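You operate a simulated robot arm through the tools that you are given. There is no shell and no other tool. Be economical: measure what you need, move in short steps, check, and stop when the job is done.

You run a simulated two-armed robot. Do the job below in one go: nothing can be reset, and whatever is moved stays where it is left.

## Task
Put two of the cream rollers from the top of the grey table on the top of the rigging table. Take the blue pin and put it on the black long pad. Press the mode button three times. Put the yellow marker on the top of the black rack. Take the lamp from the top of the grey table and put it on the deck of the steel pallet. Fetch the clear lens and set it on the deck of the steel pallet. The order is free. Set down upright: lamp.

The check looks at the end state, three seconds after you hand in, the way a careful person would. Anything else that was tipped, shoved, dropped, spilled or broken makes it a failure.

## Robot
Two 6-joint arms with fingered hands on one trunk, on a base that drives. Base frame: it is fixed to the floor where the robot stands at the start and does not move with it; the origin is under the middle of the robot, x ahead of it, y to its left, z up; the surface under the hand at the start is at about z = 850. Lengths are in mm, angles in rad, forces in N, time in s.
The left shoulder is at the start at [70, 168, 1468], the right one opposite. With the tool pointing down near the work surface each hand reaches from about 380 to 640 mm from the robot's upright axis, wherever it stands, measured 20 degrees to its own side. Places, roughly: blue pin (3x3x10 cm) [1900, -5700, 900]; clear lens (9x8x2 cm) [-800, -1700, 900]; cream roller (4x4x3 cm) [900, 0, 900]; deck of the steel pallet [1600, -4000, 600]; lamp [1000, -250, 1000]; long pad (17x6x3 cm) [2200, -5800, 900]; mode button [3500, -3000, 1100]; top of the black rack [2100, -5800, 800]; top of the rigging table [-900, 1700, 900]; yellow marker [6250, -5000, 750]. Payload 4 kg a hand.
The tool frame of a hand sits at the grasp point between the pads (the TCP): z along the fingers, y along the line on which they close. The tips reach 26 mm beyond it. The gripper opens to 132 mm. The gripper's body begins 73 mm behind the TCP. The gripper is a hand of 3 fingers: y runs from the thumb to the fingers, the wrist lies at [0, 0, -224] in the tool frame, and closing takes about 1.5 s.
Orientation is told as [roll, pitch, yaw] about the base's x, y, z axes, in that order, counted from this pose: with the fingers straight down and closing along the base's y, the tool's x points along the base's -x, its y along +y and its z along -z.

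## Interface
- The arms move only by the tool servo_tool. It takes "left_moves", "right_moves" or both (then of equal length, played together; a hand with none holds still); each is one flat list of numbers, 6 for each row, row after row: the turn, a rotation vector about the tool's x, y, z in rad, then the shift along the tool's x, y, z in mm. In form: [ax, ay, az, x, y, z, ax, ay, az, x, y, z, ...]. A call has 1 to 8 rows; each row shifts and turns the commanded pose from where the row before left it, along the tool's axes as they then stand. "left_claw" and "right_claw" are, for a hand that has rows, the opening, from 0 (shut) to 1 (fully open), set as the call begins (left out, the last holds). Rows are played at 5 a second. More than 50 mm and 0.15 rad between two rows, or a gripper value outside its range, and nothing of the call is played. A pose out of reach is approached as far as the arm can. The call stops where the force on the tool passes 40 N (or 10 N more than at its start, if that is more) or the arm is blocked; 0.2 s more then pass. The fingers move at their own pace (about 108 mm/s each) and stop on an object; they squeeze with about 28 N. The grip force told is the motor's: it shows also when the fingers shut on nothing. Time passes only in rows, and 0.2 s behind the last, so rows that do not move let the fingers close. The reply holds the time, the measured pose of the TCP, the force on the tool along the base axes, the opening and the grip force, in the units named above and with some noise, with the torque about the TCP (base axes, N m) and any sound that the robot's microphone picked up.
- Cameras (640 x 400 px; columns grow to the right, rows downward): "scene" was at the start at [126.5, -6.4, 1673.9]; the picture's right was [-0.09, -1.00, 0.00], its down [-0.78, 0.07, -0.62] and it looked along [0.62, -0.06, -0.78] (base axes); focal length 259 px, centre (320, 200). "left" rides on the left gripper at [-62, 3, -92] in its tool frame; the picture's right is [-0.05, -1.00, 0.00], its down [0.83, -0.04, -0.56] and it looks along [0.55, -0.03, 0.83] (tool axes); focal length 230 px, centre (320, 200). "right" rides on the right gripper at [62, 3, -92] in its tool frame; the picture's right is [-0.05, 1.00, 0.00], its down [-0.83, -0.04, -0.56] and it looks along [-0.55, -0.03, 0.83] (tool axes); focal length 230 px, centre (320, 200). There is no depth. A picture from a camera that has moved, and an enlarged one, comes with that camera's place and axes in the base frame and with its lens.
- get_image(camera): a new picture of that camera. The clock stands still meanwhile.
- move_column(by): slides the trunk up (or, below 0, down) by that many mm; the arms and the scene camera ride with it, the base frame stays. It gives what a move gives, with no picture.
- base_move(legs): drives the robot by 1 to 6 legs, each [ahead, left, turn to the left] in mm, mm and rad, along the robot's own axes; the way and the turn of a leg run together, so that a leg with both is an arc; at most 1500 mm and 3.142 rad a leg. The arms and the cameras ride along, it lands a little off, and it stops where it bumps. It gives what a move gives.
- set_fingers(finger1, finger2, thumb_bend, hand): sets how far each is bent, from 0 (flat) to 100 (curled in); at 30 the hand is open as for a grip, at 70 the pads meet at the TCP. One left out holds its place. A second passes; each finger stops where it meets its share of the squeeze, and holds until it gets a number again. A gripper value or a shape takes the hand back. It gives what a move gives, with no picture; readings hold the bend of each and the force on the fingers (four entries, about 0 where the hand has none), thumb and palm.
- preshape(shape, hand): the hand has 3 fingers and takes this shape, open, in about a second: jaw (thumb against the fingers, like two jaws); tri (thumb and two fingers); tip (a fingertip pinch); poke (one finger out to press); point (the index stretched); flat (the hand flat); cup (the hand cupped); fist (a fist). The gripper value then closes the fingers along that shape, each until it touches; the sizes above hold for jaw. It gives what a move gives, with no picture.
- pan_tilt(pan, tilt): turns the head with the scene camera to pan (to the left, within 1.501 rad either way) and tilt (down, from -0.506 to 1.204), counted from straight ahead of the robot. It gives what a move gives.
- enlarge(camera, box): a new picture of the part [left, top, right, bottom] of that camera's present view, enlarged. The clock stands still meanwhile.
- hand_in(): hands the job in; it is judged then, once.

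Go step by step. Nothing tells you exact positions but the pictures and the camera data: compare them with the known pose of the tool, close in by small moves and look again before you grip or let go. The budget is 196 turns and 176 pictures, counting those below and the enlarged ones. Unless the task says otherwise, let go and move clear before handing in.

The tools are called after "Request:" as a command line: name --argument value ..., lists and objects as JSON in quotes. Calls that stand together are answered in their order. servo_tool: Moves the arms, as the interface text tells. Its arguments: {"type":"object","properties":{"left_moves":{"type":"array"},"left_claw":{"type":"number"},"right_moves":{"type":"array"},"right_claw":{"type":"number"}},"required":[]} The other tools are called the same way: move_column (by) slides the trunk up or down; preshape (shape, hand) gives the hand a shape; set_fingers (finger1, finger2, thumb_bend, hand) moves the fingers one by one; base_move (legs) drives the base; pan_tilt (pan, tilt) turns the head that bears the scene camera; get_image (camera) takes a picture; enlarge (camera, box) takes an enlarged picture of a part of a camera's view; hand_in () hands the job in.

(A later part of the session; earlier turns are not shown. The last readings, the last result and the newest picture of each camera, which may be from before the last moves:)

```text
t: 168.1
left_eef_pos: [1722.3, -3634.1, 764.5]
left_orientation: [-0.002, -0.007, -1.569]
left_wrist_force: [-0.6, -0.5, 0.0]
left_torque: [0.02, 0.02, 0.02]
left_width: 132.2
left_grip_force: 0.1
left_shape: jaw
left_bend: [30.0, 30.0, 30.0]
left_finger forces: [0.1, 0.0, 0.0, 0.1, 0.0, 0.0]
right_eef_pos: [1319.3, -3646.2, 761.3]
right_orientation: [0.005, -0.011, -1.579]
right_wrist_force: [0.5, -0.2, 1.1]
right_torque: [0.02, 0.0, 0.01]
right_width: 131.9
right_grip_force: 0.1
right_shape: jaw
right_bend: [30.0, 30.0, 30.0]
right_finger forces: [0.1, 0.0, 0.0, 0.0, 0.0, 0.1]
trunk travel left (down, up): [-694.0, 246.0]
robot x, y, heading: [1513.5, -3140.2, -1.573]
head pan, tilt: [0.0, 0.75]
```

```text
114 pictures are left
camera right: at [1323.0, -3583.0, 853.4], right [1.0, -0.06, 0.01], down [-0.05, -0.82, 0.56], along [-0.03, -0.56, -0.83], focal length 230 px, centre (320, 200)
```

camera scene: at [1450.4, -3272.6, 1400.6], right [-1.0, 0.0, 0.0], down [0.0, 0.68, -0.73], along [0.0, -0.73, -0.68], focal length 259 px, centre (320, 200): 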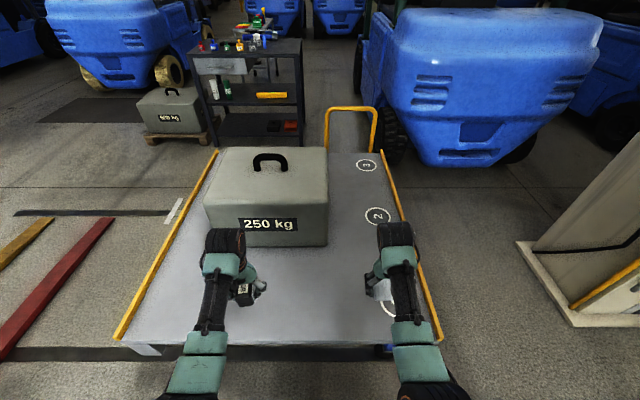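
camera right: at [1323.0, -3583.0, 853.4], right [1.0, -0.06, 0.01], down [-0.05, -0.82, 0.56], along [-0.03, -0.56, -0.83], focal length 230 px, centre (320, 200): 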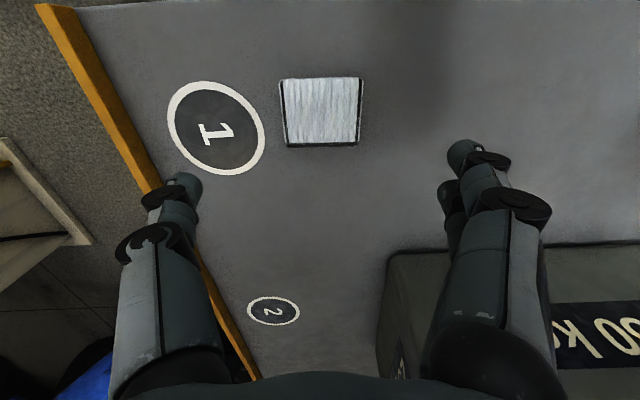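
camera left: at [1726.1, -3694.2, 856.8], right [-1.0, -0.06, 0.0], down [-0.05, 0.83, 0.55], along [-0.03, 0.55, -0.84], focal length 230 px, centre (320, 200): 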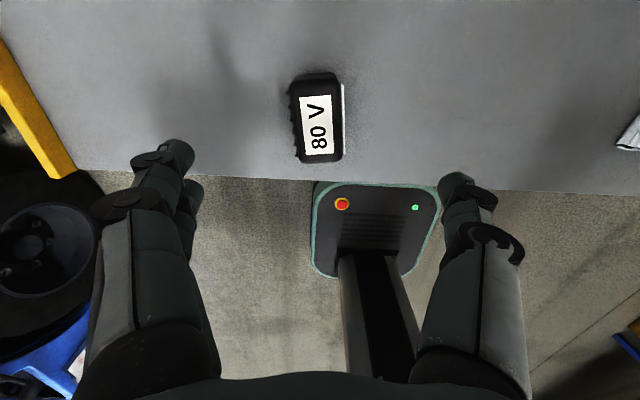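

Lamp and lens are placed well. Next is the mode button: I'll back off, raise the trunk and look to the left (+x).

Request:
base_move --legs '[[-600, 0, 0]]'

Request:
move_column --by 234

Request:
pan_tilt --pan 1.4 --tilt 0.2

Request:
get_image --camera "scene"

Request:
pan_tilt --pan 0.5 --tilt 0.2

Request:
get_image --camera "scene"

```text
t: 171.4
left_eef_pos: [1719.6, -3049.2, 763.3]
left_orientation: [-0.001, -0.007, -1.584]
left_wrist_force: [0.2, 0.1, 0.6]
left_torque: [-0.06, 0.05, -0.04]
left_width: 131.9
left_grip_force: 0.1
left_shape: jaw
left_bend: [30.0, 30.0, 30.0]
left_finger forces: [0.1, 0.0, 0.0, 0.1, 0.0, 0.0]
right_eef_pos: [1316.6, -3055.3, 763.6]
right_orientation: [0.005, -0.01, -1.596]
right_wrist_force: [-0.2, -0.3, 0.6]
right_torque: [-0.02, 0.0, -0.01]
right_width: 131.8
right_grip_force: 0.1
right_shape: jaw
right_bend: [30.0, 30.0, 30.0]
right_finger forces: [0.0, 0.1, 0.1, 0.1, 0.0, 0.0]
trunk travel left (down, up): [-694.0, 246.0]
robot x, y, heading: [1517.8, -2555.5, -1.587]
head pan, tilt: [0.0, 0.75]
```

```text
t: 173.9
left_eef_pos: [1720.6, -3050.4, 997.6]
left_orientation: [-0.001, -0.007, -1.584]
left_wrist_force: [0.1, -0.7, -0.6]
left_torque: [-0.04, 0.0, 0.03]
left_width: 131.9
left_grip_force: 0.0
left_shape: jaw
left_bend: [30.0, 30.0, 30.0]
left_finger forces: [0.0, 0.0, 0.0, 0.0, 0.0, 0.0]
right_eef_pos: [1317.3, -3056.1, 994.6]
right_orientation: [0.006, -0.01, -1.595]
right_wrist_force: [-0.7, 0.9, 0.8]
right_torque: [-0.03, 0.0, -0.01]
right_width: 131.6
right_grip_force: 0.1
right_shape: jaw
right_bend: [30.0, 30.0, 30.0]
right_finger forces: [0.0, 0.0, 0.0, 0.0, 0.1, 0.0]
trunk travel left (down, up): [-928.0, 12.0]
robot x, y, heading: [1523.2, -2553.0, -1.597]
head pan, tilt: [0.0, 0.75]
```

```text
t: 175.4
left_eef_pos: [1719.5, -3050.0, 997.7]
left_orientation: [-0.001, -0.007, -1.584]
left_wrist_force: [-0.4, -0.8, -0.1]
left_torque: [-0.01, -0.02, 0.01]
left_width: 131.9
left_grip_force: 0.0
left_shape: jaw
left_bend: [30.0, 30.0, 30.0]
left_finger forces: [0.0, 0.0, 0.0, 0.0, 0.0, 0.0]
right_eef_pos: [1316.7, -3056.9, 995.2]
right_orientation: [0.006, -0.01, -1.595]
right_wrist_force: [0.3, -0.4, -0.3]
right_torque: [0.03, -0.01, 0.01]
right_width: 131.8
right_grip_force: 0.0
right_shape: jaw
right_bend: [30.0, 30.0, 30.0]
right_finger forces: [0.0, 0.0, 0.0, 0.1, 0.0, 0.0]
trunk travel left (down, up): [-928.0, 12.0]
robot x, y, heading: [1520.9, -2555.5, -1.592]
head pan, tilt: [1.4, 0.201]
```

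```text
113 pictures are left
camera scene: at [1611.6, -2620.4, 1749.3], right [-0.19, -0.98, 0.0], down [-0.2, 0.04, -0.98], along [0.96, -0.19, -0.2], focal length 259 px, centre (320, 200)
```

scene: 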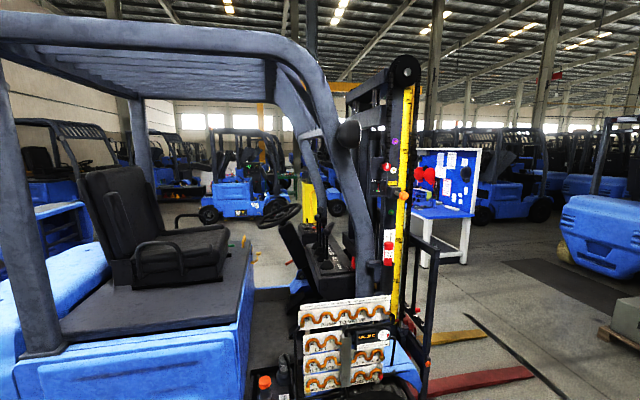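

```text
t: 176.6
left_eef_pos: [1721.2, -3049.7, 998.2]
left_orientation: [-0.001, -0.006, -1.582]
left_wrist_force: [-0.1, -0.7, -0.5]
left_torque: [-0.01, 0.0, 0.01]
left_width: 131.9
left_grip_force: 0.0
left_shape: jaw
left_bend: [30.0, 30.0, 30.0]
left_finger forces: [0.1, 0.1, 0.2, 0.0, 0.0, 0.0]
right_eef_pos: [1315.8, -3055.2, 995.4]
right_orientation: [0.005, -0.012, -1.596]
right_wrist_force: [-0.1, -0.3, -0.2]
right_torque: [0.01, -0.01, 0.02]
right_width: 132.0
right_grip_force: 0.1
right_shape: jaw
right_bend: [30.0, 30.0, 30.0]
right_finger forces: [0.0, 0.1, 0.0, 0.0, 0.0, 0.0]
trunk travel left (down, up): [-928.0, 12.0]
robot x, y, heading: [1517.9, -2548.2, -1.592]
head pan, tilt: [0.499, 0.201]
```

```text
112 pictures are left
camera scene: at [1563.2, -2685.3, 1749.3], right [-0.89, -0.46, 0.0], down [-0.09, 0.18, -0.98], along [0.45, -0.87, -0.2], focal length 259 px, centre (320, 200)
```

scene: 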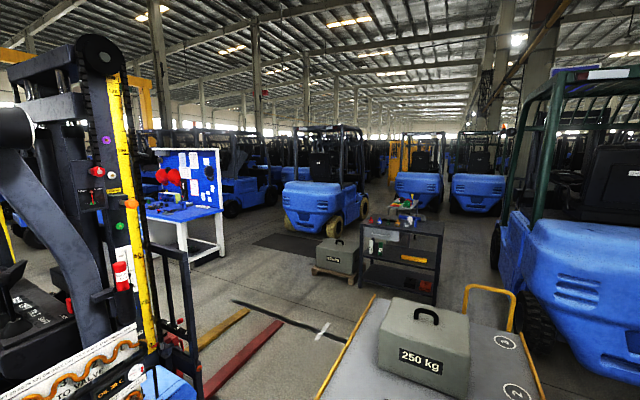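

The rough place of the mode button projects onto the forklift's dash or mast. I'll enlarge those areas.

Request:
pan_tilt --pan 1.3 --tilt 0.3

Request:
enlarge --camera "scene" --box '[200, 100, 440, 250]'

Request:
enlarge --camera "scene" --box '[240, 170, 340, 240]'

Request:
enlarge --camera "scene" --box '[320, 110, 420, 210]'

```text
t: 177.7
left_eef_pos: [1719.1, -3049.8, 997.2]
left_orientation: [-0.002, -0.007, -1.584]
left_wrist_force: [0.0, -0.1, -0.5]
left_torque: [0.0, 0.03, -0.03]
left_width: 132.0
left_grip_force: 0.1
left_shape: jaw
left_bend: [30.0, 30.0, 30.0]
left_finger forces: [0.0, 0.0, 0.0, 0.0, 0.1, 0.0]
right_eef_pos: [1316.9, -3056.6, 996.2]
right_orientation: [0.007, -0.011, -1.596]
right_wrist_force: [0.2, 0.4, 0.3]
right_torque: [-0.01, 0.02, -0.01]
right_width: 132.0
right_grip_force: 0.1
right_shape: jaw
right_bend: [30.0, 30.0, 30.0]
right_finger forces: [0.1, 0.0, 0.0, 0.0, 0.0, 0.0]
trunk travel left (down, up): [-928.0, 12.0]
robot x, y, heading: [1520.0, -2552.0, -1.589]
head pan, tilt: [1.3, 0.3]
```

```text
2.67 times, centred on (320, 175) of scene
camera zoom: at [1609.6, -2629.5, 1740.0], right [-0.29, -0.96, 0.0], down [-0.28, 0.08, -0.96], along [0.92, -0.27, -0.3], focal length 690 px, centre (320, 267)
```

zoom: 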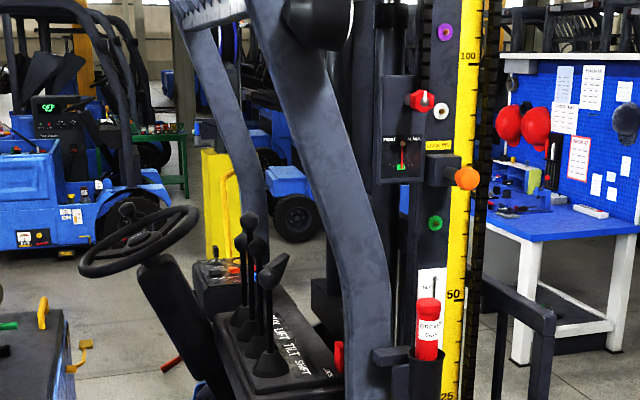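

```text
5.71 times, centred on (290, 205) of scene
camera zoom: at [1609.6, -2629.5, 1740.0], right [-0.29, -0.96, 0.0], down [-0.28, 0.08, -0.96], along [0.92, -0.27, -0.3], focal length 1478 px, centre (491, 171)
```

zoom: 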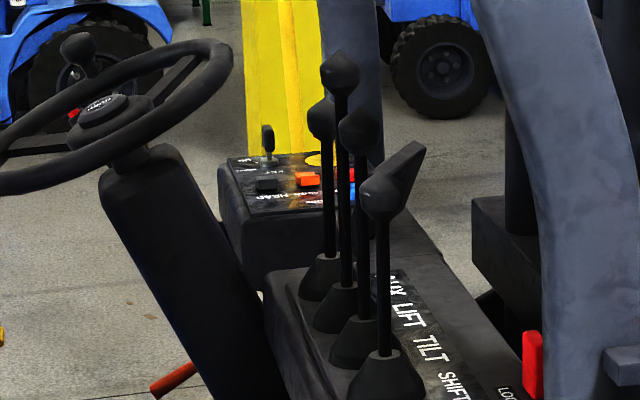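

```text
4.00 times, centred on (370, 160) of scene
camera zoom: at [1609.6, -2629.5, 1740.0], right [-0.29, -0.96, 0.0], down [-0.28, 0.08, -0.96], along [0.92, -0.27, -0.3], focal length 1034 px, centre (120, 360)
```

zoom: 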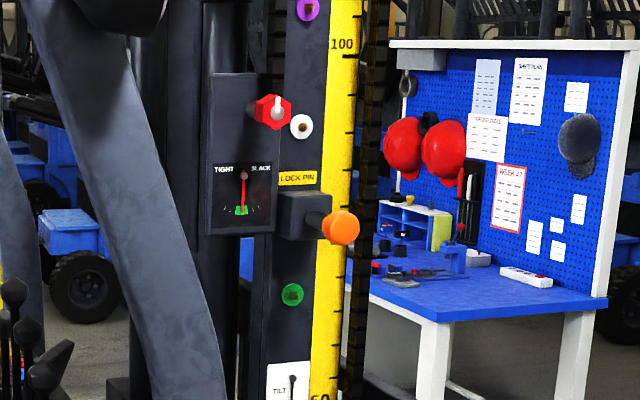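

The mode button is on the forklift's dash console (about [3590,-2880,1100]), and its labels read from the +x side. I'll drive round the rear of the forklift to that side.

Request:
base_move --legs '[[0, 0, 1.59], [150, 1300, 0], [0, 1300, 0]]'

Request:
pan_tilt --pan -0.2 --tilt 0.2

Request:
get_image --camera "scene"

```text
t: 190.3
left_eef_pos: [2166.5, -765.4, 982.8]
left_orientation: [-0.008, 0.043, -0.002]
left_wrist_force: [-0.8, 0.2, 0.3]
left_torque: [-0.02, 0.01, -0.02]
left_width: 132.2
left_grip_force: 0.1
left_shape: jaw
left_bend: [30.0, 30.0, 30.0]
left_finger forces: [0.1, 0.0, 0.0, 0.0, 0.1, 0.0]
right_eef_pos: [2193.7, -1157.5, 991.4]
right_orientation: [0.013, -0.005, -0.004]
right_wrist_force: [0.0, 0.5, 0.7]
right_torque: [-0.03, 0.01, 0.0]
right_width: 132.0
right_grip_force: 0.1
right_shape: jaw
right_bend: [30.0, 30.0, 30.0]
right_finger forces: [0.0, 0.0, 0.1, 0.0, 0.0, 0.0]
trunk travel left (down, up): [-928.0, 12.0]
robot x, y, heading: [1684.6, -955.3, -0.005]
head pan, tilt: [1.3, 0.3]
stopped in leg 3: the robot was blocked; the commanded pose is now the measured one
```

```text
t: 191.9
left_eef_pos: [2167.0, -763.4, 982.8]
left_orientation: [-0.006, 0.039, 0.006]
left_wrist_force: [-0.2, 0.3, 0.0]
left_torque: [0.01, 0.05, -0.02]
left_width: 131.8
left_grip_force: 0.2
left_shape: jaw
left_bend: [30.0, 30.0, 30.0]
left_finger forces: [0.0, 0.0, 0.0, 0.0, 0.0, 0.0]
right_eef_pos: [2195.2, -1155.4, 989.9]
right_orientation: [0.014, -0.005, -0.001]
right_wrist_force: [0.7, 0.0, 0.7]
right_torque: [0.0, 0.02, -0.01]
right_width: 131.9
right_grip_force: 0.0
right_shape: jaw
right_bend: [30.0, 30.0, 30.0]
right_finger forces: [0.0, 0.0, 0.0, 0.0, 0.0, 0.0]
trunk travel left (down, up): [-928.0, 12.0]
robot x, y, heading: [1684.8, -954.0, 0.004]
head pan, tilt: [-0.201, 0.201]
```

```text
108 pictures are left
camera scene: at [1834.6, -989.9, 1748.0], right [-0.19, -0.98, -0.01], down [-0.2, 0.05, -0.98], along [0.96, -0.19, -0.21], focal length 259 px, centre (320, 200)
```

scene: 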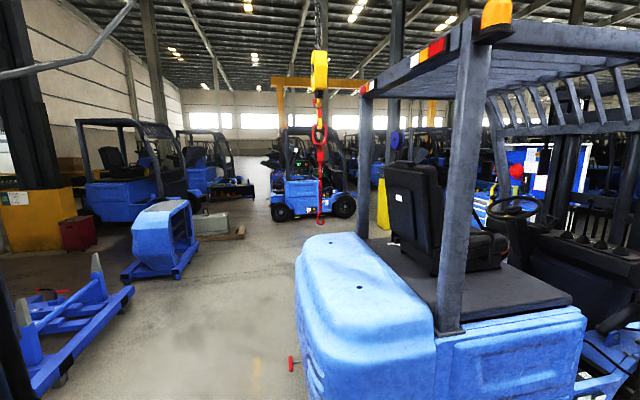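

Something blocked on the left, probably the stand. I'll back off and look.

Request:
base_move --legs '[[0, -150, 0]]'

Request:
pan_tilt --pan 0.9 --tilt 0.4

Request:
get_image --camera "scene"

```text
t: 193.3
left_eef_pos: [2165.2, -898.9, 985.8]
left_orientation: [-0.012, 0.027, 0.006]
left_wrist_force: [-0.4, 0.0, 0.6]
left_torque: [-0.01, -0.02, 0.01]
left_width: 132.0
left_grip_force: 0.1
left_shape: jaw
left_bend: [30.0, 30.0, 30.0]
left_finger forces: [0.1, 0.1, 0.1, 0.0, 0.1, 0.0]
right_eef_pos: [2191.7, -1293.4, 994.8]
right_orientation: [0.005, -0.011, 0.0]
right_wrist_force: [-0.6, 0.3, 0.0]
right_torque: [-0.01, -0.01, 0.02]
right_width: 131.9
right_grip_force: 0.1
right_shape: jaw
right_bend: [30.0, 30.0, 30.0]
right_finger forces: [0.1, 0.0, 0.1, 0.0, 0.0, 0.0]
trunk travel left (down, up): [-928.0, 12.0]
robot x, y, heading: [1682.9, -1105.6, 0.005]
head pan, tilt: [-0.201, 0.201]
```

```text
t: 194.6
left_eef_pos: [2163.7, -898.7, 986.9]
left_orientation: [-0.013, 0.027, 0.008]
left_wrist_force: [-0.4, 0.0, 0.8]
left_torque: [0.0, -0.01, -0.01]
left_width: 132.0
left_grip_force: 0.0
left_shape: jaw
left_bend: [30.0, 30.0, 30.0]
left_finger forces: [0.0, 0.1, 0.0, 0.0, 0.1, 0.0]
right_eef_pos: [2191.5, -1294.5, 996.0]
right_orientation: [0.006, -0.01, 0.0]
right_wrist_force: [-0.3, 0.4, -0.6]
right_torque: [0.0, 0.04, -0.03]
right_width: 131.9
right_grip_force: 0.1
right_shape: jaw
right_bend: [30.0, 30.0, 30.0]
right_finger forces: [0.0, 0.0, 0.0, 0.0, 0.0, 0.1]
trunk travel left (down, up): [-928.0, 12.0]
robot x, y, heading: [1684.1, -1101.3, 0.009]
head pan, tilt: [0.901, 0.4]
```

```text
107 pictures are left
camera scene: at [1791.7, -1030.3, 1730.8], right [0.79, -0.62, 0.0], down [-0.24, -0.31, -0.92], along [0.57, 0.72, -0.39], focal length 259 px, centre (320, 200)
```

scene: 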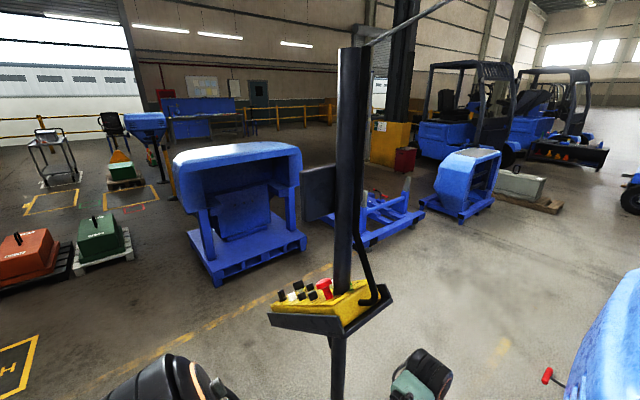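

Request:
pan_tilt --pan 0.75 --tilt 1.0

Request:
get_image --camera "scene"

Request:
get_image --camera "left"

```text
t: 195.6
left_eef_pos: [2163.5, -899.2, 986.0]
left_orientation: [-0.011, 0.025, 0.006]
left_wrist_force: [0.9, -0.1, 0.4]
left_torque: [0.03, -0.01, 0.01]
left_width: 132.0
left_grip_force: 0.0
left_shape: jaw
left_bend: [30.0, 30.0, 30.0]
left_finger forces: [0.0, 0.0, 0.1, 0.0, 0.0, 0.1]
right_eef_pos: [2191.1, -1293.2, 995.4]
right_orientation: [0.005, -0.01, 0.001]
right_wrist_force: [-0.4, 0.0, 0.7]
right_torque: [0.0, -0.02, 0.0]
right_width: 132.0
right_grip_force: 0.0
right_shape: jaw
right_bend: [30.0, 30.0, 30.0]
right_finger forces: [0.0, 0.1, 0.0, 0.0, 0.1, 0.1]
trunk travel left (down, up): [-928.0, 12.0]
robot x, y, heading: [1685.1, -1103.3, 0.004]
head pan, tilt: [0.75, 1.0]
```

```text
106 pictures are left
camera scene: at [1784.9, -1054.7, 1680.6], right [0.69, -0.73, 0.0], down [-0.61, -0.58, -0.54], along [0.39, 0.37, -0.84], focal length 259 px, centre (320, 200)
```

scene: 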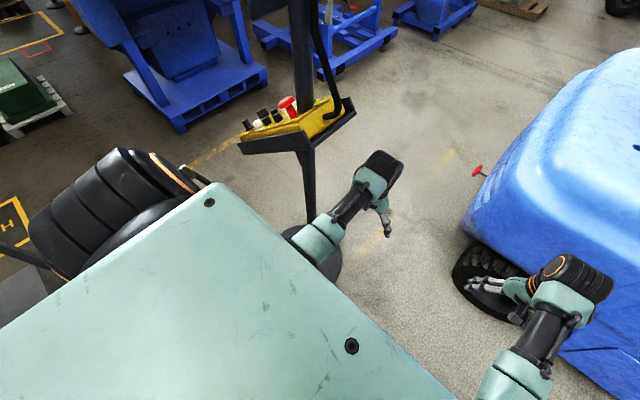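

```text
105 pictures are left
camera left: at [2228.9, -894.6, 1077.7], right [0.06, -1.0, 0.01], down [-0.82, -0.04, 0.58], along [-0.58, -0.04, -0.82], focal length 230 px, centre (320, 200)
```

left: 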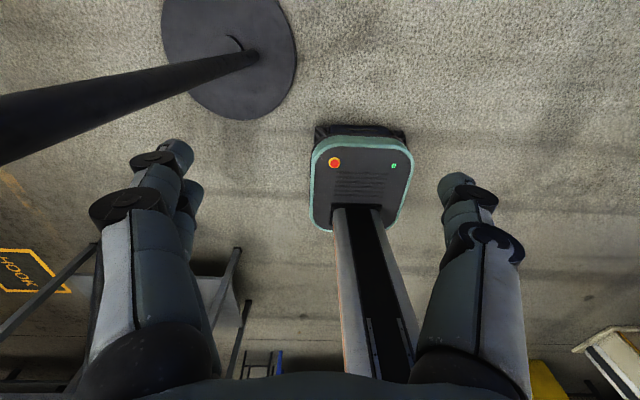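

The stand is still in place (disc centre unchanged within error). I'll go around its other side, keeping the hands away.

Request:
base_move --legs '[[0, 0, 1.566], [0, 150, 0], [1250, 0, 0], [0, -1200, 0], [0, 0, -1.571]]'

Request:
pan_tilt --pan -0.3 --tilt 0.35

Request:
get_image --camera "scene"

```text
t: 197.4
left_eef_pos: [2068.3, -769.4, 978.6]
left_orientation: [-0.024, 0.056, 0.331]
left_wrist_force: [-0.4, -1.2, -2.1]
left_torque: [0.18, 0.03, -0.03]
left_width: 132.1
left_grip_force: 0.0
left_shape: jaw
left_bend: [30.0, 30.0, 30.0]
left_finger forces: [0.0, 0.0, 0.0, 0.0, 0.0, 0.1]
right_eef_pos: [2226.7, -1122.4, 994.6]
right_orientation: [0.008, -0.012, 0.328]
right_wrist_force: [0.8, -0.3, -0.1]
right_torque: [0.04, 0.06, -0.02]
right_width: 131.7
right_grip_force: 0.1
right_shape: jaw
right_bend: [30.0, 30.0, 30.0]
right_finger forces: [0.1, 0.0, 0.0, 0.1, 0.0, 0.1]
trunk travel left (down, up): [-928.0, 12.0]
robot x, y, heading: [1681.0, -1102.4, 0.331]
head pan, tilt: [0.75, 1.0]
stopped in leg 1: the robot was blocked; the commanded pose is now the measured one
```

```text
t: 198.7
left_eef_pos: [2067.6, -767.9, 977.8]
left_orientation: [-0.021, 0.053, 0.33]
left_wrist_force: [0.4, 0.3, 1.1]
left_torque: [0.02, -0.02, -0.02]
left_width: 132.2
left_grip_force: 0.1
left_shape: jaw
left_bend: [30.0, 30.0, 30.0]
left_finger forces: [0.0, 0.1, 0.0, 0.1, 0.0, 0.0]
right_eef_pos: [2226.4, -1122.3, 993.8]
right_orientation: [0.008, -0.011, 0.33]
right_wrist_force: [0.5, 0.1, -0.6]
right_torque: [0.0, 0.02, -0.01]
right_width: 131.8
right_grip_force: 0.1
right_shape: jaw
right_bend: [30.0, 30.0, 30.0]
right_finger forces: [0.0, 0.0, 0.0, 0.1, 0.0, 0.1]
trunk travel left (down, up): [-928.0, 12.0]
robot x, y, heading: [1680.0, -1105.1, 0.334]
head pan, tilt: [-0.3, 0.351]
```

```text
104 pictures are left
camera scene: at [1826.8, -1087.7, 1734.9], right [0.03, -1.0, 0.0], down [-0.35, -0.01, -0.94], along [0.94, 0.03, -0.35], focal length 259 px, centre (320, 200)
```

scene: 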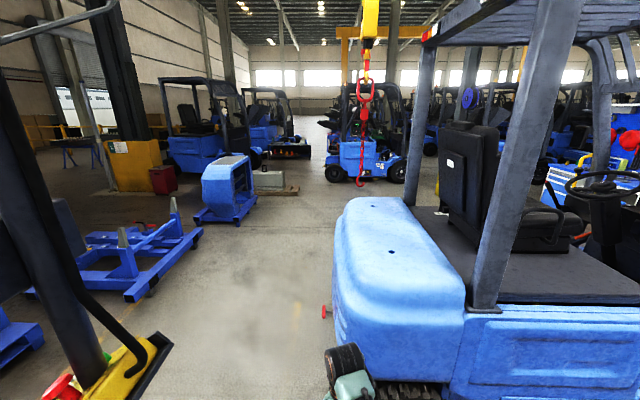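

Blocked by the stand again; I should retreat first. I'll back straight away, then turn and pass wide of it.

Request:
base_move --legs '[[-450, 0, 0], [0, 0, 1.24]]'

Request:
pan_tilt --pan -0.6 --tilt 0.5

Request:
get_image --camera "scene"

```text
t: 204.4
left_eef_pos: [1070.8, -772.7, 978.1]
left_orientation: [-0.024, 0.05, 1.571]
left_wrist_force: [-0.6, 0.2, -0.7]
left_torque: [0.01, 0.0, 0.04]
left_width: 131.8
left_grip_force: 0.0
left_shape: jaw
left_bend: [30.0, 30.0, 30.0]
left_finger forces: [0.0, 0.1, 0.0, 0.0, 0.1, 0.1]
right_eef_pos: [1456.9, -737.7, 995.0]
right_orientation: [0.007, -0.01, 1.567]
right_wrist_force: [1.0, 0.5, 0.3]
right_torque: [0.02, -0.03, -0.02]
right_width: 131.6
right_grip_force: 0.1
right_shape: jaw
right_bend: [30.0, 30.0, 30.0]
right_finger forces: [0.1, 0.1, 0.1, 0.0, 0.1, 0.0]
trunk travel left (down, up): [-928.0, 12.0]
robot x, y, heading: [1264.6, -1247.1, 1.57]
head pan, tilt: [-0.3, 0.351]
```

```text
t: 205.2
left_eef_pos: [1070.8, -772.4, 979.2]
left_orientation: [-0.024, 0.051, 1.571]
left_wrist_force: [0.5, -0.4, -0.7]
left_torque: [0.02, 0.02, -0.01]
left_width: 131.9
left_grip_force: 0.1
left_shape: jaw
left_bend: [30.0, 30.0, 30.0]
left_finger forces: [0.1, 0.1, 0.0, 0.0, 0.0, 0.0]
right_eef_pos: [1458.4, -739.4, 996.3]
right_orientation: [0.005, -0.01, 1.567]
right_wrist_force: [-0.3, -0.3, 0.2]
right_torque: [0.03, 0.02, -0.01]
right_width: 131.9
right_grip_force: 0.0
right_shape: jaw
right_bend: [30.0, 30.0, 30.0]
right_finger forces: [0.1, 0.0, 0.0, 0.1, 0.1, 0.1]
trunk travel left (down, up): [-928.0, 12.0]
robot x, y, heading: [1266.9, -1249.0, 1.575]
head pan, tilt: [-0.6, 0.499]
```

```text
103 pictures are left
camera scene: at [1318.1, -1120.6, 1721.6], right [0.83, -0.56, 0.0], down [-0.27, -0.4, -0.88], along [0.49, 0.73, -0.48], focal length 259 px, centre (320, 200)
```

scene: 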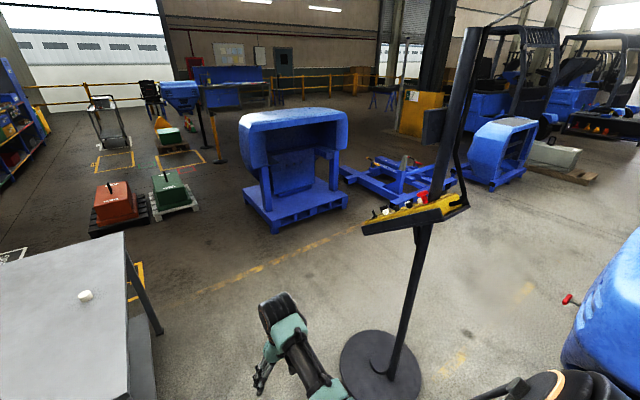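

The stand is upright and in place. I'll pass between the table and the stand at x≈1490.

Request:
base_move --legs '[[0, -225, 0], [1400, 0, 0], [0, -1200, 0]]'

Request:
pan_tilt --pan -1.2 --tilt 0.4

Request:
get_image --camera "scene"

```text
t: 219.2
left_eef_pos: [2532.0, 601.2, 978.5]
left_orientation: [-0.023, 0.05, 1.533]
left_wrist_force: [-0.3, 0.2, 0.2]
left_torque: [0.01, -0.05, 0.0]
left_width: 131.8
left_grip_force: 0.0
left_shape: jaw
left_bend: [30.0, 30.0, 30.0]
left_finger forces: [0.0, 0.0, 0.1, 0.0, 0.0, 0.0]
right_eef_pos: [2920.0, 619.4, 995.8]
right_orientation: [0.006, -0.01, 1.53]
right_wrist_force: [0.5, 0.7, -0.4]
right_torque: [-0.02, -0.01, -0.02]
right_width: 132.0
right_grip_force: 0.0
right_shape: jaw
right_bend: [30.0, 30.0, 30.0]
right_finger forces: [0.1, 0.0, 0.0, 0.1, 0.0, 0.0]
trunk travel left (down, up): [-928.0, 12.0]
robot x, y, heading: [2709.2, 120.9, 1.538]
head pan, tilt: [-0.6, 0.499]
```

```text
t: 220.2
left_eef_pos: [2531.8, 600.7, 979.0]
left_orientation: [-0.021, 0.051, 1.531]
left_wrist_force: [0.2, 0.3, 1.0]
left_torque: [0.02, -0.01, -0.01]
left_width: 132.1
left_grip_force: 0.0
left_shape: jaw
left_bend: [30.0, 30.0, 30.0]
left_finger forces: [0.1, 0.1, 0.0, 0.1, 0.0, 0.0]
right_eef_pos: [2919.8, 619.9, 995.2]
right_orientation: [0.006, -0.011, 1.53]
right_wrist_force: [0.2, -0.1, 0.5]
right_torque: [0.0, 0.0, 0.02]
right_width: 132.1
right_grip_force: 0.0
right_shape: jaw
right_bend: [30.0, 30.0, 30.0]
right_finger forces: [0.0, 0.0, 0.1, 0.0, 0.1, 0.0]
trunk travel left (down, up): [-928.0, 12.0]
robot x, y, heading: [2706.6, 120.2, 1.532]
head pan, tilt: [-1.201, 0.4]
```

```text
102 pictures are left
camera scene: at [2799.7, 200.6, 1730.7], right [0.33, -0.94, 0.0], down [-0.37, -0.13, -0.92], along [0.87, 0.3, -0.39], focal length 259 px, centre (320, 200)
```

scene: 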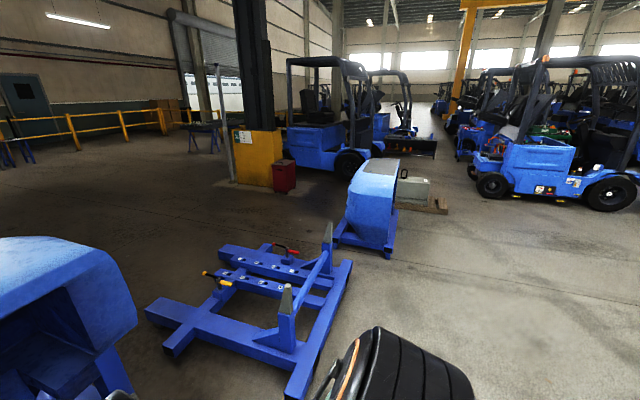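

Request:
base_move --legs '[[0, 0, -1.53]]'

Request:
pan_tilt --pan -0.6 --tilt 0.3

Request:
get_image --camera "scene"

```text
t: 224.4
left_eef_pos: [3185.2, 308.6, 978.4]
left_orientation: [-0.022, 0.051, -0.013]
left_wrist_force: [-0.9, 0.5, 0.1]
left_torque: [-0.02, 0.01, -0.01]
left_width: 132.4
left_grip_force: 0.1
left_shape: jaw
left_bend: [30.0, 30.0, 30.0]
left_finger forces: [0.0, 0.1, 0.0, 0.0, 0.0, 0.1]
right_eef_pos: [3213.9, -78.7, 995.6]
right_orientation: [0.006, -0.01, -0.015]
right_wrist_force: [-1.1, 0.0, 0.5]
right_torque: [-0.02, 0.0, 0.01]
right_width: 131.9
right_grip_force: 0.1
right_shape: jaw
right_bend: [30.0, 30.0, 30.0]
right_finger forces: [0.0, 0.0, 0.0, 0.0, 0.1, 0.0]
trunk travel left (down, up): [-928.0, 12.0]
robot x, y, heading: [2709.0, 119.6, -0.01]
head pan, tilt: [-1.201, 0.4]
```

```text
t: 225.4
left_eef_pos: [3185.8, 308.8, 978.4]
left_orientation: [-0.023, 0.051, -0.011]
left_wrist_force: [0.5, -0.8, -0.4]
left_torque: [-0.02, -0.01, -0.02]
left_width: 132.1
left_grip_force: 0.1
left_shape: jaw
left_bend: [30.0, 30.0, 30.0]
left_finger forces: [0.0, 0.0, 0.0, 0.1, 0.0, 0.0]
right_eef_pos: [3214.3, -78.1, 995.5]
right_orientation: [0.006, -0.012, -0.016]
right_wrist_force: [-1.0, -0.1, 0.6]
right_torque: [-0.01, 0.02, -0.01]
right_width: 131.9
right_grip_force: 0.1
right_shape: jaw
right_bend: [30.0, 30.0, 30.0]
right_finger forces: [0.0, 0.0, 0.0, 0.0, 0.0, 0.0]
trunk travel left (down, up): [-928.0, 12.0]
robot x, y, heading: [2710.0, 121.2, -0.01]
head pan, tilt: [-0.6, 0.3]
```

```text
101 pictures are left
camera scene: at [2837.1, 65.7, 1740.0], right [-0.57, -0.82, 0.0], down [-0.24, 0.17, -0.96], along [0.78, -0.55, -0.3], focal length 259 px, centre (320, 200)
```

scene: 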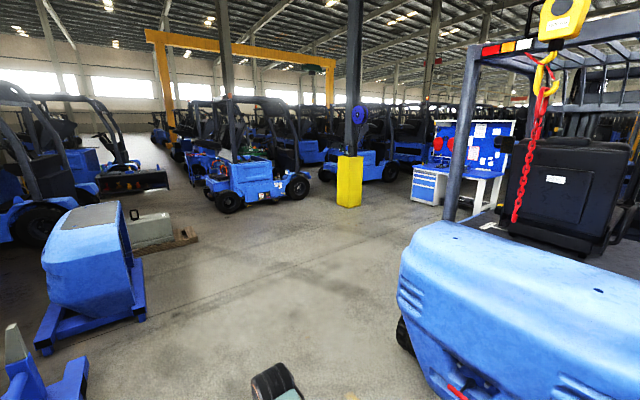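

The hook hangs above the forklift's rear, clear of my route. I'll drive round to x≈4400, turn to face −x, and slide to the dash.

Request:
base_move --legs '[[1450, -400, 0], [240, 0, 0], [0, 0, -3.13], [0, 1400, 0], [0, 1050, 0]]'

Request:
pan_tilt --pan 0 --tilt 0.5

Request:
get_image --camera "scene"

```text
refused: leg 1 is longer than a leg can be; nothing moved
```

```text
t: 226.4
left_eef_pos: [3186.7, 309.7, 978.3]
left_orientation: [-0.023, 0.051, -0.012]
left_wrist_force: [0.4, 0.2, -0.8]
left_torque: [-0.01, 0.0, -0.02]
left_width: 131.9
left_grip_force: 0.1
left_shape: jaw
left_bend: [30.0, 30.0, 30.0]
left_finger forces: [0.1, 0.0, 0.1, 0.1, 0.0, 0.0]
right_eef_pos: [3214.7, -79.8, 995.7]
right_orientation: [0.006, -0.01, -0.015]
right_wrist_force: [0.4, -0.1, -0.1]
right_torque: [0.0, -0.01, -0.01]
right_width: 131.8
right_grip_force: 0.0
right_shape: jaw
right_bend: [30.0, 30.0, 30.0]
right_finger forces: [0.0, 0.0, 0.0, 0.0, 0.0, 0.0]
trunk travel left (down, up): [-928.0, 12.0]
robot x, y, heading: [2710.0, 119.6, -0.009]
head pan, tilt: [0.0, 0.499]
```

```text
100 pictures are left
camera scene: at [2851.7, 118.2, 1721.6], right [-0.01, -1.0, 0.0], down [-0.48, 0.01, -0.88], along [0.88, -0.01, -0.48], focal length 259 px, centre (320, 200)
```

scene: 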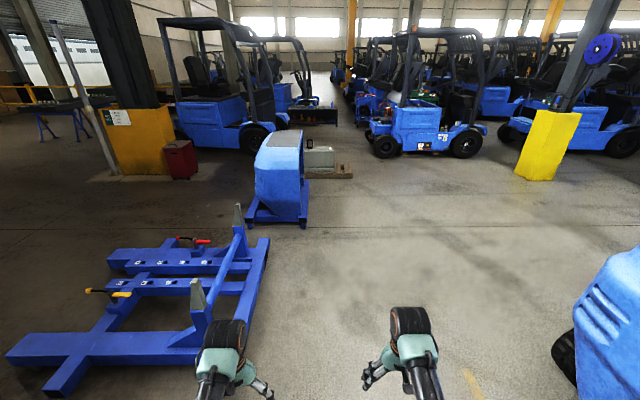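

Request:
base_move --legs '[[1350, -400, 0], [330, 0, 0], [0, 0, -3.13], [0, 1400, 0], [0, 1050, 0]]'

Request:
pan_tilt --pan 0 --tilt 0.5

Request:
get_image --camera "scene"

```text
t: 254.1
left_eef_pos: [4190.0, -2863.6, 978.2]
left_orientation: [-0.022, 0.051, -3.088]
left_wrist_force: [-0.4, 0.1, 0.4]
left_torque: [0.01, -0.03, 0.0]
left_width: 131.9
left_grip_force: 0.1
left_shape: jaw
left_bend: [30.0, 30.0, 30.0]
left_finger forces: [0.0, 0.1, 0.0, 0.0, 0.0, 0.1]
right_eef_pos: [4135.3, -2479.1, 994.9]
right_orientation: [0.007, -0.009, -3.091]
right_wrist_force: [-0.4, -0.2, 0.0]
right_torque: [0.0, -0.01, 0.0]
right_width: 131.9
right_grip_force: 0.1
right_shape: jaw
right_bend: [30.0, 30.0, 30.0]
right_finger forces: [0.0, 0.0, 0.0, 0.0, 0.0, 0.0]
trunk travel left (down, up): [-928.0, 12.0]
robot x, y, heading: [4652.4, -2641.3, -3.088]
head pan, tilt: [0.0, 0.499]
```

```text
t: 254.7
left_eef_pos: [4190.0, -2864.6, 978.5]
left_orientation: [-0.023, 0.05, -3.087]
left_wrist_force: [0.2, 0.2, 0.9]
left_torque: [0.02, 0.0, -0.01]
left_width: 132.0
left_grip_force: 0.0
left_shape: jaw
left_bend: [30.0, 30.0, 30.0]
left_finger forces: [0.0, 0.0, 0.0, 0.1, 0.1, 0.0]
right_eef_pos: [4134.8, -2479.2, 995.6]
right_orientation: [0.007, -0.011, -3.09]
right_wrist_force: [0.4, 0.3, 0.2]
right_torque: [0.02, -0.01, 0.0]
right_width: 132.2
right_grip_force: 0.0
right_shape: jaw
right_bend: [30.0, 30.0, 30.0]
right_finger forces: [0.0, 0.0, 0.0, 0.0, 0.0, 0.0]
trunk travel left (down, up): [-928.0, 12.0]
robot x, y, heading: [4653.7, -2643.2, -3.089]
head pan, tilt: [0.0, 0.499]
```

```text
99 pictures are left
camera scene: at [4512.5, -2651.5, 1721.6], right [-0.06, 1.0, 0.0], down [0.48, 0.03, -0.88], along [-0.88, -0.05, -0.48], focal length 259 px, centre (320, 200)
```

scene: 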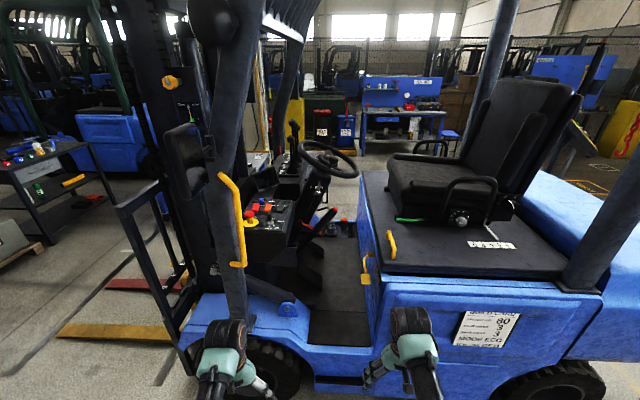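

Now I see the console with coloured buttons. I'll enlarge it.

Request:
enlarge --camera "scene" --box '[215, 150, 345, 260]'

Request:
enlarge --camera "scene" --box '[440, 290, 540, 360]'

```text
3.64 times, centred on (280, 205) of scene
camera zoom: at [4512.5, -2651.5, 1721.6], right [-0.06, 1.0, 0.0], down [0.48, 0.03, -0.88], along [-0.88, -0.05, -0.48], focal length 940 px, centre (466, 182)
```

zoom: 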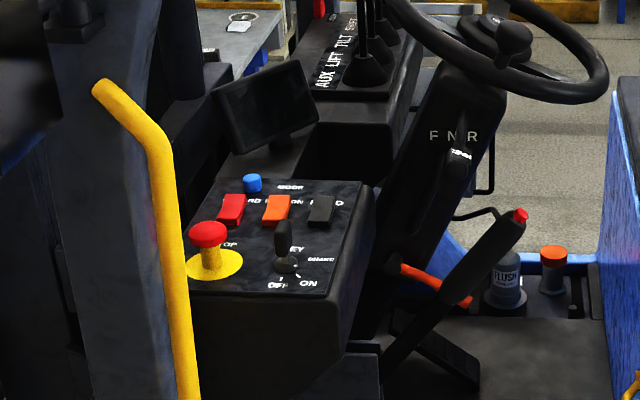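

```text
5.71 times, centred on (490, 325) of scene
camera zoom: at [4512.5, -2651.5, 1721.6], right [-0.06, 1.0, 0.0], down [0.48, 0.03, -0.88], along [-0.88, -0.05, -0.48], focal length 1478 px, centre (-651, -514)
```

zoom: 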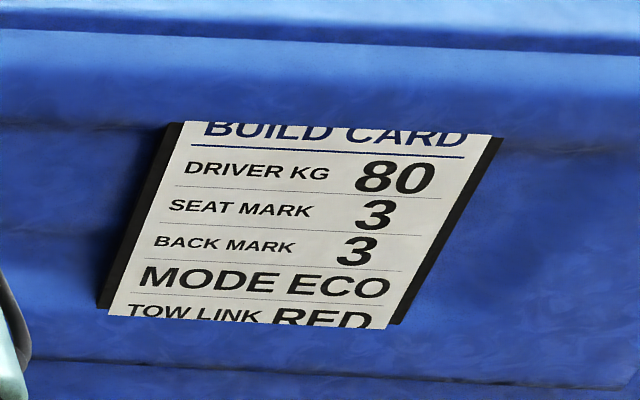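

The blue button labelled MODE is at about [3490,-2980,1140]. I'll tuck the right hand in and give the left hand the poke shape before moving closer.

Request:
servo_tool --right_moves '[0, 0, 0, 0, 0, 45, 0, 0, 0, 0, 0, 45, 0, 0, 0, 0, 0, 45, 0, 0, 0, 45, 0, 0, 0, 0, 0, 45, 0, 0, 0, 0, 0, 45, 0, 0, 0, 0, 0, 45, 0, 0, 0, 0, 0, 20, 0, 0]' --right_claw 0

Request:
servo_tool --right_moves '[0, 0, 0, 0, 0, -45, 0, 0, 0, 0, 0, -45, 0, 0, 0, 0, 0, -45]'

Request:
preshape --shape "poke" --hand "left"

Request:
get_image --camera "left"

```text
t: 256.5
left_eef_pos: [4191.2, -2864.5, 978.1]
left_orientation: [-0.022, 0.051, -3.088]
left_wrist_force: [-0.3, 0.5, -0.3]
left_torque: [0.01, -0.03, -0.01]
left_width: 131.9
left_grip_force: 0.1
left_shape: jaw
left_bend: [30.0, 30.0, 30.0]
left_finger forces: [0.0, 0.0, 0.0, 0.1, 0.0, 0.0]
right_eef_pos: [4333.4, -2473.4, 857.4]
right_orientation: [0.005, -0.011, -3.092]
right_wrist_force: [-0.6, -0.9, 0.4]
right_torque: [-0.03, -0.02, -0.01]
right_width: 0.0
right_grip_force: 28.2
right_shape: jaw
right_bend: [65.0, 65.0, 67.0]
right_finger forces: [0.0, 0.0, 0.0, 0.0, 0.0, 0.1]
trunk travel left (down, up): [-928.0, 12.0]
robot x, y, heading: [4655.6, -2643.3, -3.089]
head pan, tilt: [0.0, 0.499]
```

```text
t: 257.3
left_eef_pos: [4190.0, -2864.8, 979.6]
left_orientation: [-0.022, 0.049, -3.088]
left_wrist_force: [-0.1, -0.5, 0.1]
left_torque: [0.03, 0.01, -0.01]
left_width: 132.3
left_grip_force: 0.1
left_shape: jaw
left_bend: [30.0, 30.0, 30.0]
left_finger forces: [0.0, 0.1, 0.0, 0.0, 0.0, 0.0]
right_eef_pos: [4332.5, -2446.2, 990.6]
right_orientation: [-0.054, -0.008, -3.068]
right_wrist_force: [-0.2, 0.8, -0.1]
right_torque: [-0.01, 0.0, 0.01]
right_width: 0.1
right_grip_force: 28.1
right_shape: jaw
right_bend: [65.0, 65.0, 67.0]
right_finger forces: [0.0, 0.0, 0.0, 0.0, 0.0, 0.0]
trunk travel left (down, up): [-928.0, 12.0]
robot x, y, heading: [4653.9, -2641.5, -3.081]
head pan, tilt: [0.0, 0.499]
```

```text
t: 258.2
left_eef_pos: [4190.2, -2866.1, 978.7]
left_orientation: [-0.021, 0.049, -3.087]
left_wrist_force: [0.5, -0.5, 0.0]
left_torque: [-0.01, 0.01, -0.02]
left_width: 0.0
left_grip_force: 0.1
left_shape: poke
left_bend: [100.0, 100.0, 45.0]
left_finger forces: [0.0, 0.0, 0.0, 0.1, 0.0, 0.0]
right_eef_pos: [4333.1, -2447.1, 991.7]
right_orientation: [-0.054, -0.009, -3.068]
right_wrist_force: [-1.1, -0.1, 0.2]
right_torque: [0.01, 0.01, 0.02]
right_width: 0.0
right_grip_force: 27.8
right_shape: jaw
right_bend: [65.0, 65.0, 67.0]
right_finger forces: [0.0, 0.0, 0.1, 0.1, 0.1, 0.1]
trunk travel left (down, up): [-928.0, 12.0]
robot x, y, heading: [4651.9, -2646.0, -3.083]
head pan, tilt: [0.0, 0.499]
```

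```text
96 pictures are left
camera left: at [4125.2, -2874.3, 1067.9], right [-0.11, 0.99, 0.02], down [0.8, 0.07, 0.6], along [0.59, 0.08, -0.8], focal length 230 px, centre (320, 200)
```

left: 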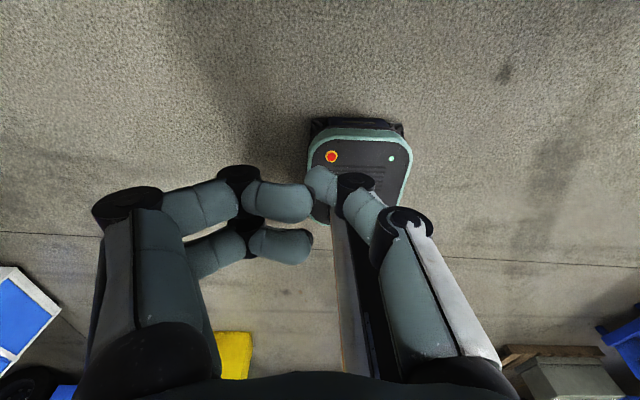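

The thumb sticks out as the poker, its tip about 25 mm beyond the TCP. In open space I'll raise and extend the left hand, then drive in.

Request:
servo_tool --left_moves '[-0.02, -0.05, 0, -30, 0, -37, 0, 0, 0, -30, 0, -37, 0, 0, 0, -30, 0, -37, 0, 0, 0, -30, 0, -37, 0, 0, 0, -30, 0, -37, 0, 0, 0, -26, 0, -37]'

Request:
base_move --legs '[[0, 0, -0.058], [0, 150, 0], [330, 0, 0]]'

Request:
get_image --camera "scene"

Request:
get_image --camera "left"

```text
t: 259.6
left_eef_pos: [4011.5, -2873.4, 1199.7]
left_orientation: [-0.003, 0.003, -3.087]
left_wrist_force: [0.5, 0.4, 0.3]
left_torque: [0.01, -0.02, 0.0]
left_width: 0.1
left_grip_force: 0.1
left_shape: poke
left_bend: [100.0, 100.0, 45.0]
left_finger forces: [0.0, 0.1, 0.0, 0.0, 0.0, 0.0]
right_eef_pos: [4332.8, -2447.6, 991.1]
right_orientation: [-0.053, -0.011, -3.068]
right_wrist_force: [0.7, -0.1, 0.8]
right_torque: [-0.01, 0.01, 0.0]
right_width: 0.1
right_grip_force: 27.7
right_shape: jaw
right_bend: [65.0, 65.0, 67.0]
right_finger forces: [0.1, 0.1, 0.1, 0.1, 0.0, 0.0]
trunk travel left (down, up): [-928.0, 12.0]
robot x, y, heading: [4649.9, -2645.5, -3.085]
head pan, tilt: [0.0, 0.499]
```

```text
t: 261.4
left_eef_pos: [3999.5, -2960.7, 1198.0]
left_orientation: [-0.008, 0.005, 3.121]
left_wrist_force: [0.2, 0.1, 1.3]
left_torque: [-0.01, 0.05, 0.0]
left_width: 0.0
left_grip_force: 0.0
left_shape: poke
left_bend: [100.0, 100.0, 45.0]
left_finger forces: [0.1, 0.0, 0.0, 0.0, 0.0, 0.1]
right_eef_pos: [4345.5, -2559.0, 991.5]
right_orientation: [-0.058, -0.011, -3.132]
right_wrist_force: [-0.1, 0.0, 0.5]
right_torque: [0.0, 0.01, 0.03]
right_width: 0.1
right_grip_force: 28.2
right_shape: jaw
right_bend: [65.0, 65.0, 67.0]
right_finger forces: [0.1, 0.1, 0.1, 0.1, 0.0, 0.0]
trunk travel left (down, up): [-928.0, 12.0]
robot x, y, heading: [4651.9, -2781.3, 3.131]
head pan, tilt: [0.0, 0.499]
stopped in leg 2: the robot was blocked; the commanded pose is now the measured one
```

```text
95 pictures are left
camera scene: at [4511.5, -2777.3, 1721.6], right [0.01, 1.0, 0.0], down [0.48, 0.0, -0.88], along [-0.88, 0.01, -0.48], focal length 259 px, centre (320, 200)
```

scene: 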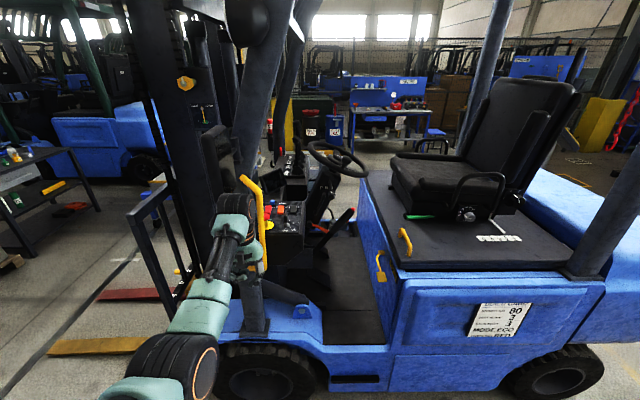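

```text
94 pictures are left
camera left: at [3938.0, -2963.4, 1290.4], right [-0.03, 1.0, 0.01], down [0.83, 0.02, 0.56], along [0.56, 0.03, -0.83], focal length 230 px, centre (320, 200)
```

left: 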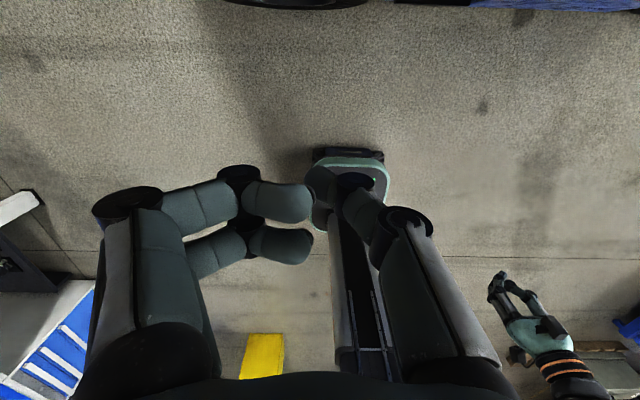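

A yellow grab handle (about [3830,-2955], z 1107–1390) guards the console, so I'll come in diagonally from the seat side with the left hand tilted forward. First I'll move to open space, tilt the left hand, and swing the right arm out sideways.

Request:
base_move --legs '[[-150, 0, 0], [0, -220, 0]]'

Request:
servo_tool --left_moves '[0, -0.14, 0, 0, 0, 0, 0, -0.14, 0, 0, 0, 0, 0, -0.14, 0, 0, 0, 0, 0, -0.14, 0, 0, 0, 0, 0, -0.14, 0, 0, 0, 0]'

Request:
servo_tool --right_moves '[0, 0, 0, 20, -40, 0, 0, 0, 0, 20, -40, 0, 0, 0, 0, 25, -40, 0, 0, 0, 0, 25, -40, 0, 0, 0, 0, 30, -35, 0, 0, 0, 0, 30, -35, 0, 0, 0, 0, 30, -35, 0]'

Request:
get_image --camera "left"

```text
t: 264.0
left_eef_pos: [4150.4, -2746.2, 1197.2]
left_orientation: [-0.012, 0.005, 3.124]
left_wrist_force: [-0.7, 0.5, -0.1]
left_torque: [-0.02, -0.03, -0.04]
left_width: 0.1
left_grip_force: 0.0
left_shape: poke
left_bend: [100.0, 100.0, 45.0]
left_finger forces: [0.0, 0.0, 0.0, 0.0, 0.0, 0.0]
right_eef_pos: [4496.5, -2343.8, 991.8]
right_orientation: [-0.06, -0.01, -3.133]
right_wrist_force: [-0.9, 0.0, -0.1]
right_torque: [0.01, -0.03, 0.01]
right_width: 0.1
right_grip_force: 27.8
right_shape: jaw
right_bend: [65.0, 65.0, 67.0]
right_finger forces: [0.0, 0.1, 0.1, 0.0, 0.0, 0.0]
trunk travel left (down, up): [-928.0, 12.0]
robot x, y, heading: [4804.5, -2561.3, 3.132]
head pan, tilt: [0.0, 0.499]
```

```text
t: 265.2
left_eef_pos: [4152.1, -2744.3, 1198.6]
left_orientation: [-0.013, -0.7, 3.129]
left_wrist_force: [0.2, -0.4, -1.1]
left_torque: [0.03, -0.02, 0.01]
left_width: 0.0
left_grip_force: 0.0
left_shape: poke
left_bend: [100.0, 100.0, 45.0]
left_finger forces: [0.0, 0.1, 0.0, 0.1, 0.0, 0.0]
right_eef_pos: [4497.2, -2342.2, 992.3]
right_orientation: [-0.057, -0.011, -3.133]
right_wrist_force: [-0.4, -0.3, -0.1]
right_torque: [0.01, -0.01, -0.02]
right_width: 0.0
right_grip_force: 27.9
right_shape: jaw
right_bend: [65.0, 65.0, 67.0]
right_finger forces: [0.0, 0.1, 0.0, 0.1, 0.1, 0.0]
trunk travel left (down, up): [-928.0, 12.0]
robot x, y, heading: [4799.4, -2562.1, 3.133]
head pan, tilt: [0.0, 0.499]
```

```text
t: 266.8
left_eef_pos: [4151.8, -2743.0, 1198.6]
left_orientation: [-0.01, -0.696, 3.13]
left_wrist_force: [0.8, 0.6, 1.0]
left_torque: [0.02, 0.01, 0.01]
left_width: 0.0
left_grip_force: 0.0
left_shape: poke
left_bend: [100.0, 100.0, 45.0]
left_finger forces: [0.1, 0.0, 0.0, 0.0, 0.0, 0.1]
right_eef_pos: [4610.7, -2159.8, 989.1]
right_orientation: [-0.057, -0.012, -3.135]
right_wrist_force: [-0.3, 1.1, 0.9]
right_torque: [-0.01, 0.05, 0.0]
right_width: 0.0
right_grip_force: 27.8
right_shape: jaw
right_bend: [65.0, 65.0, 67.0]
right_finger forces: [0.1, 0.0, 0.0, 0.0, 0.0, 0.0]
right hand out of reach, approached as far as the arm can: row 5, 6, 7
trunk travel left (down, up): [-928.0, 12.0]
robot x, y, heading: [4803.0, -2558.3, 3.134]
head pan, tilt: [0.0, 0.499]
```

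```text
93 pictures are left
camera left: at [4164.5, -2747.7, 1309.9], right [-0.02, 1.0, 0.04], down [0.99, 0.03, -0.11], along [-0.11, 0.04, -0.99], focal length 230 px, centre (320, 200)
```

left: 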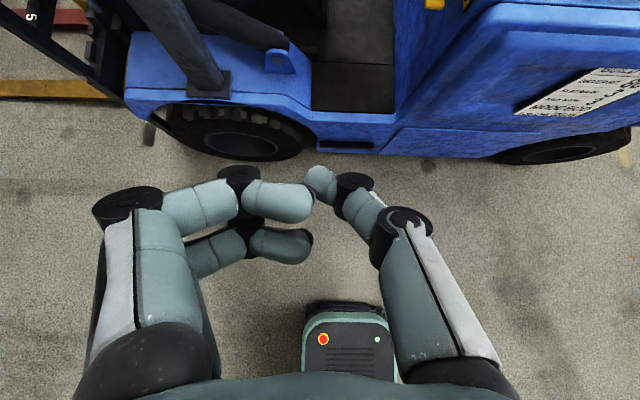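

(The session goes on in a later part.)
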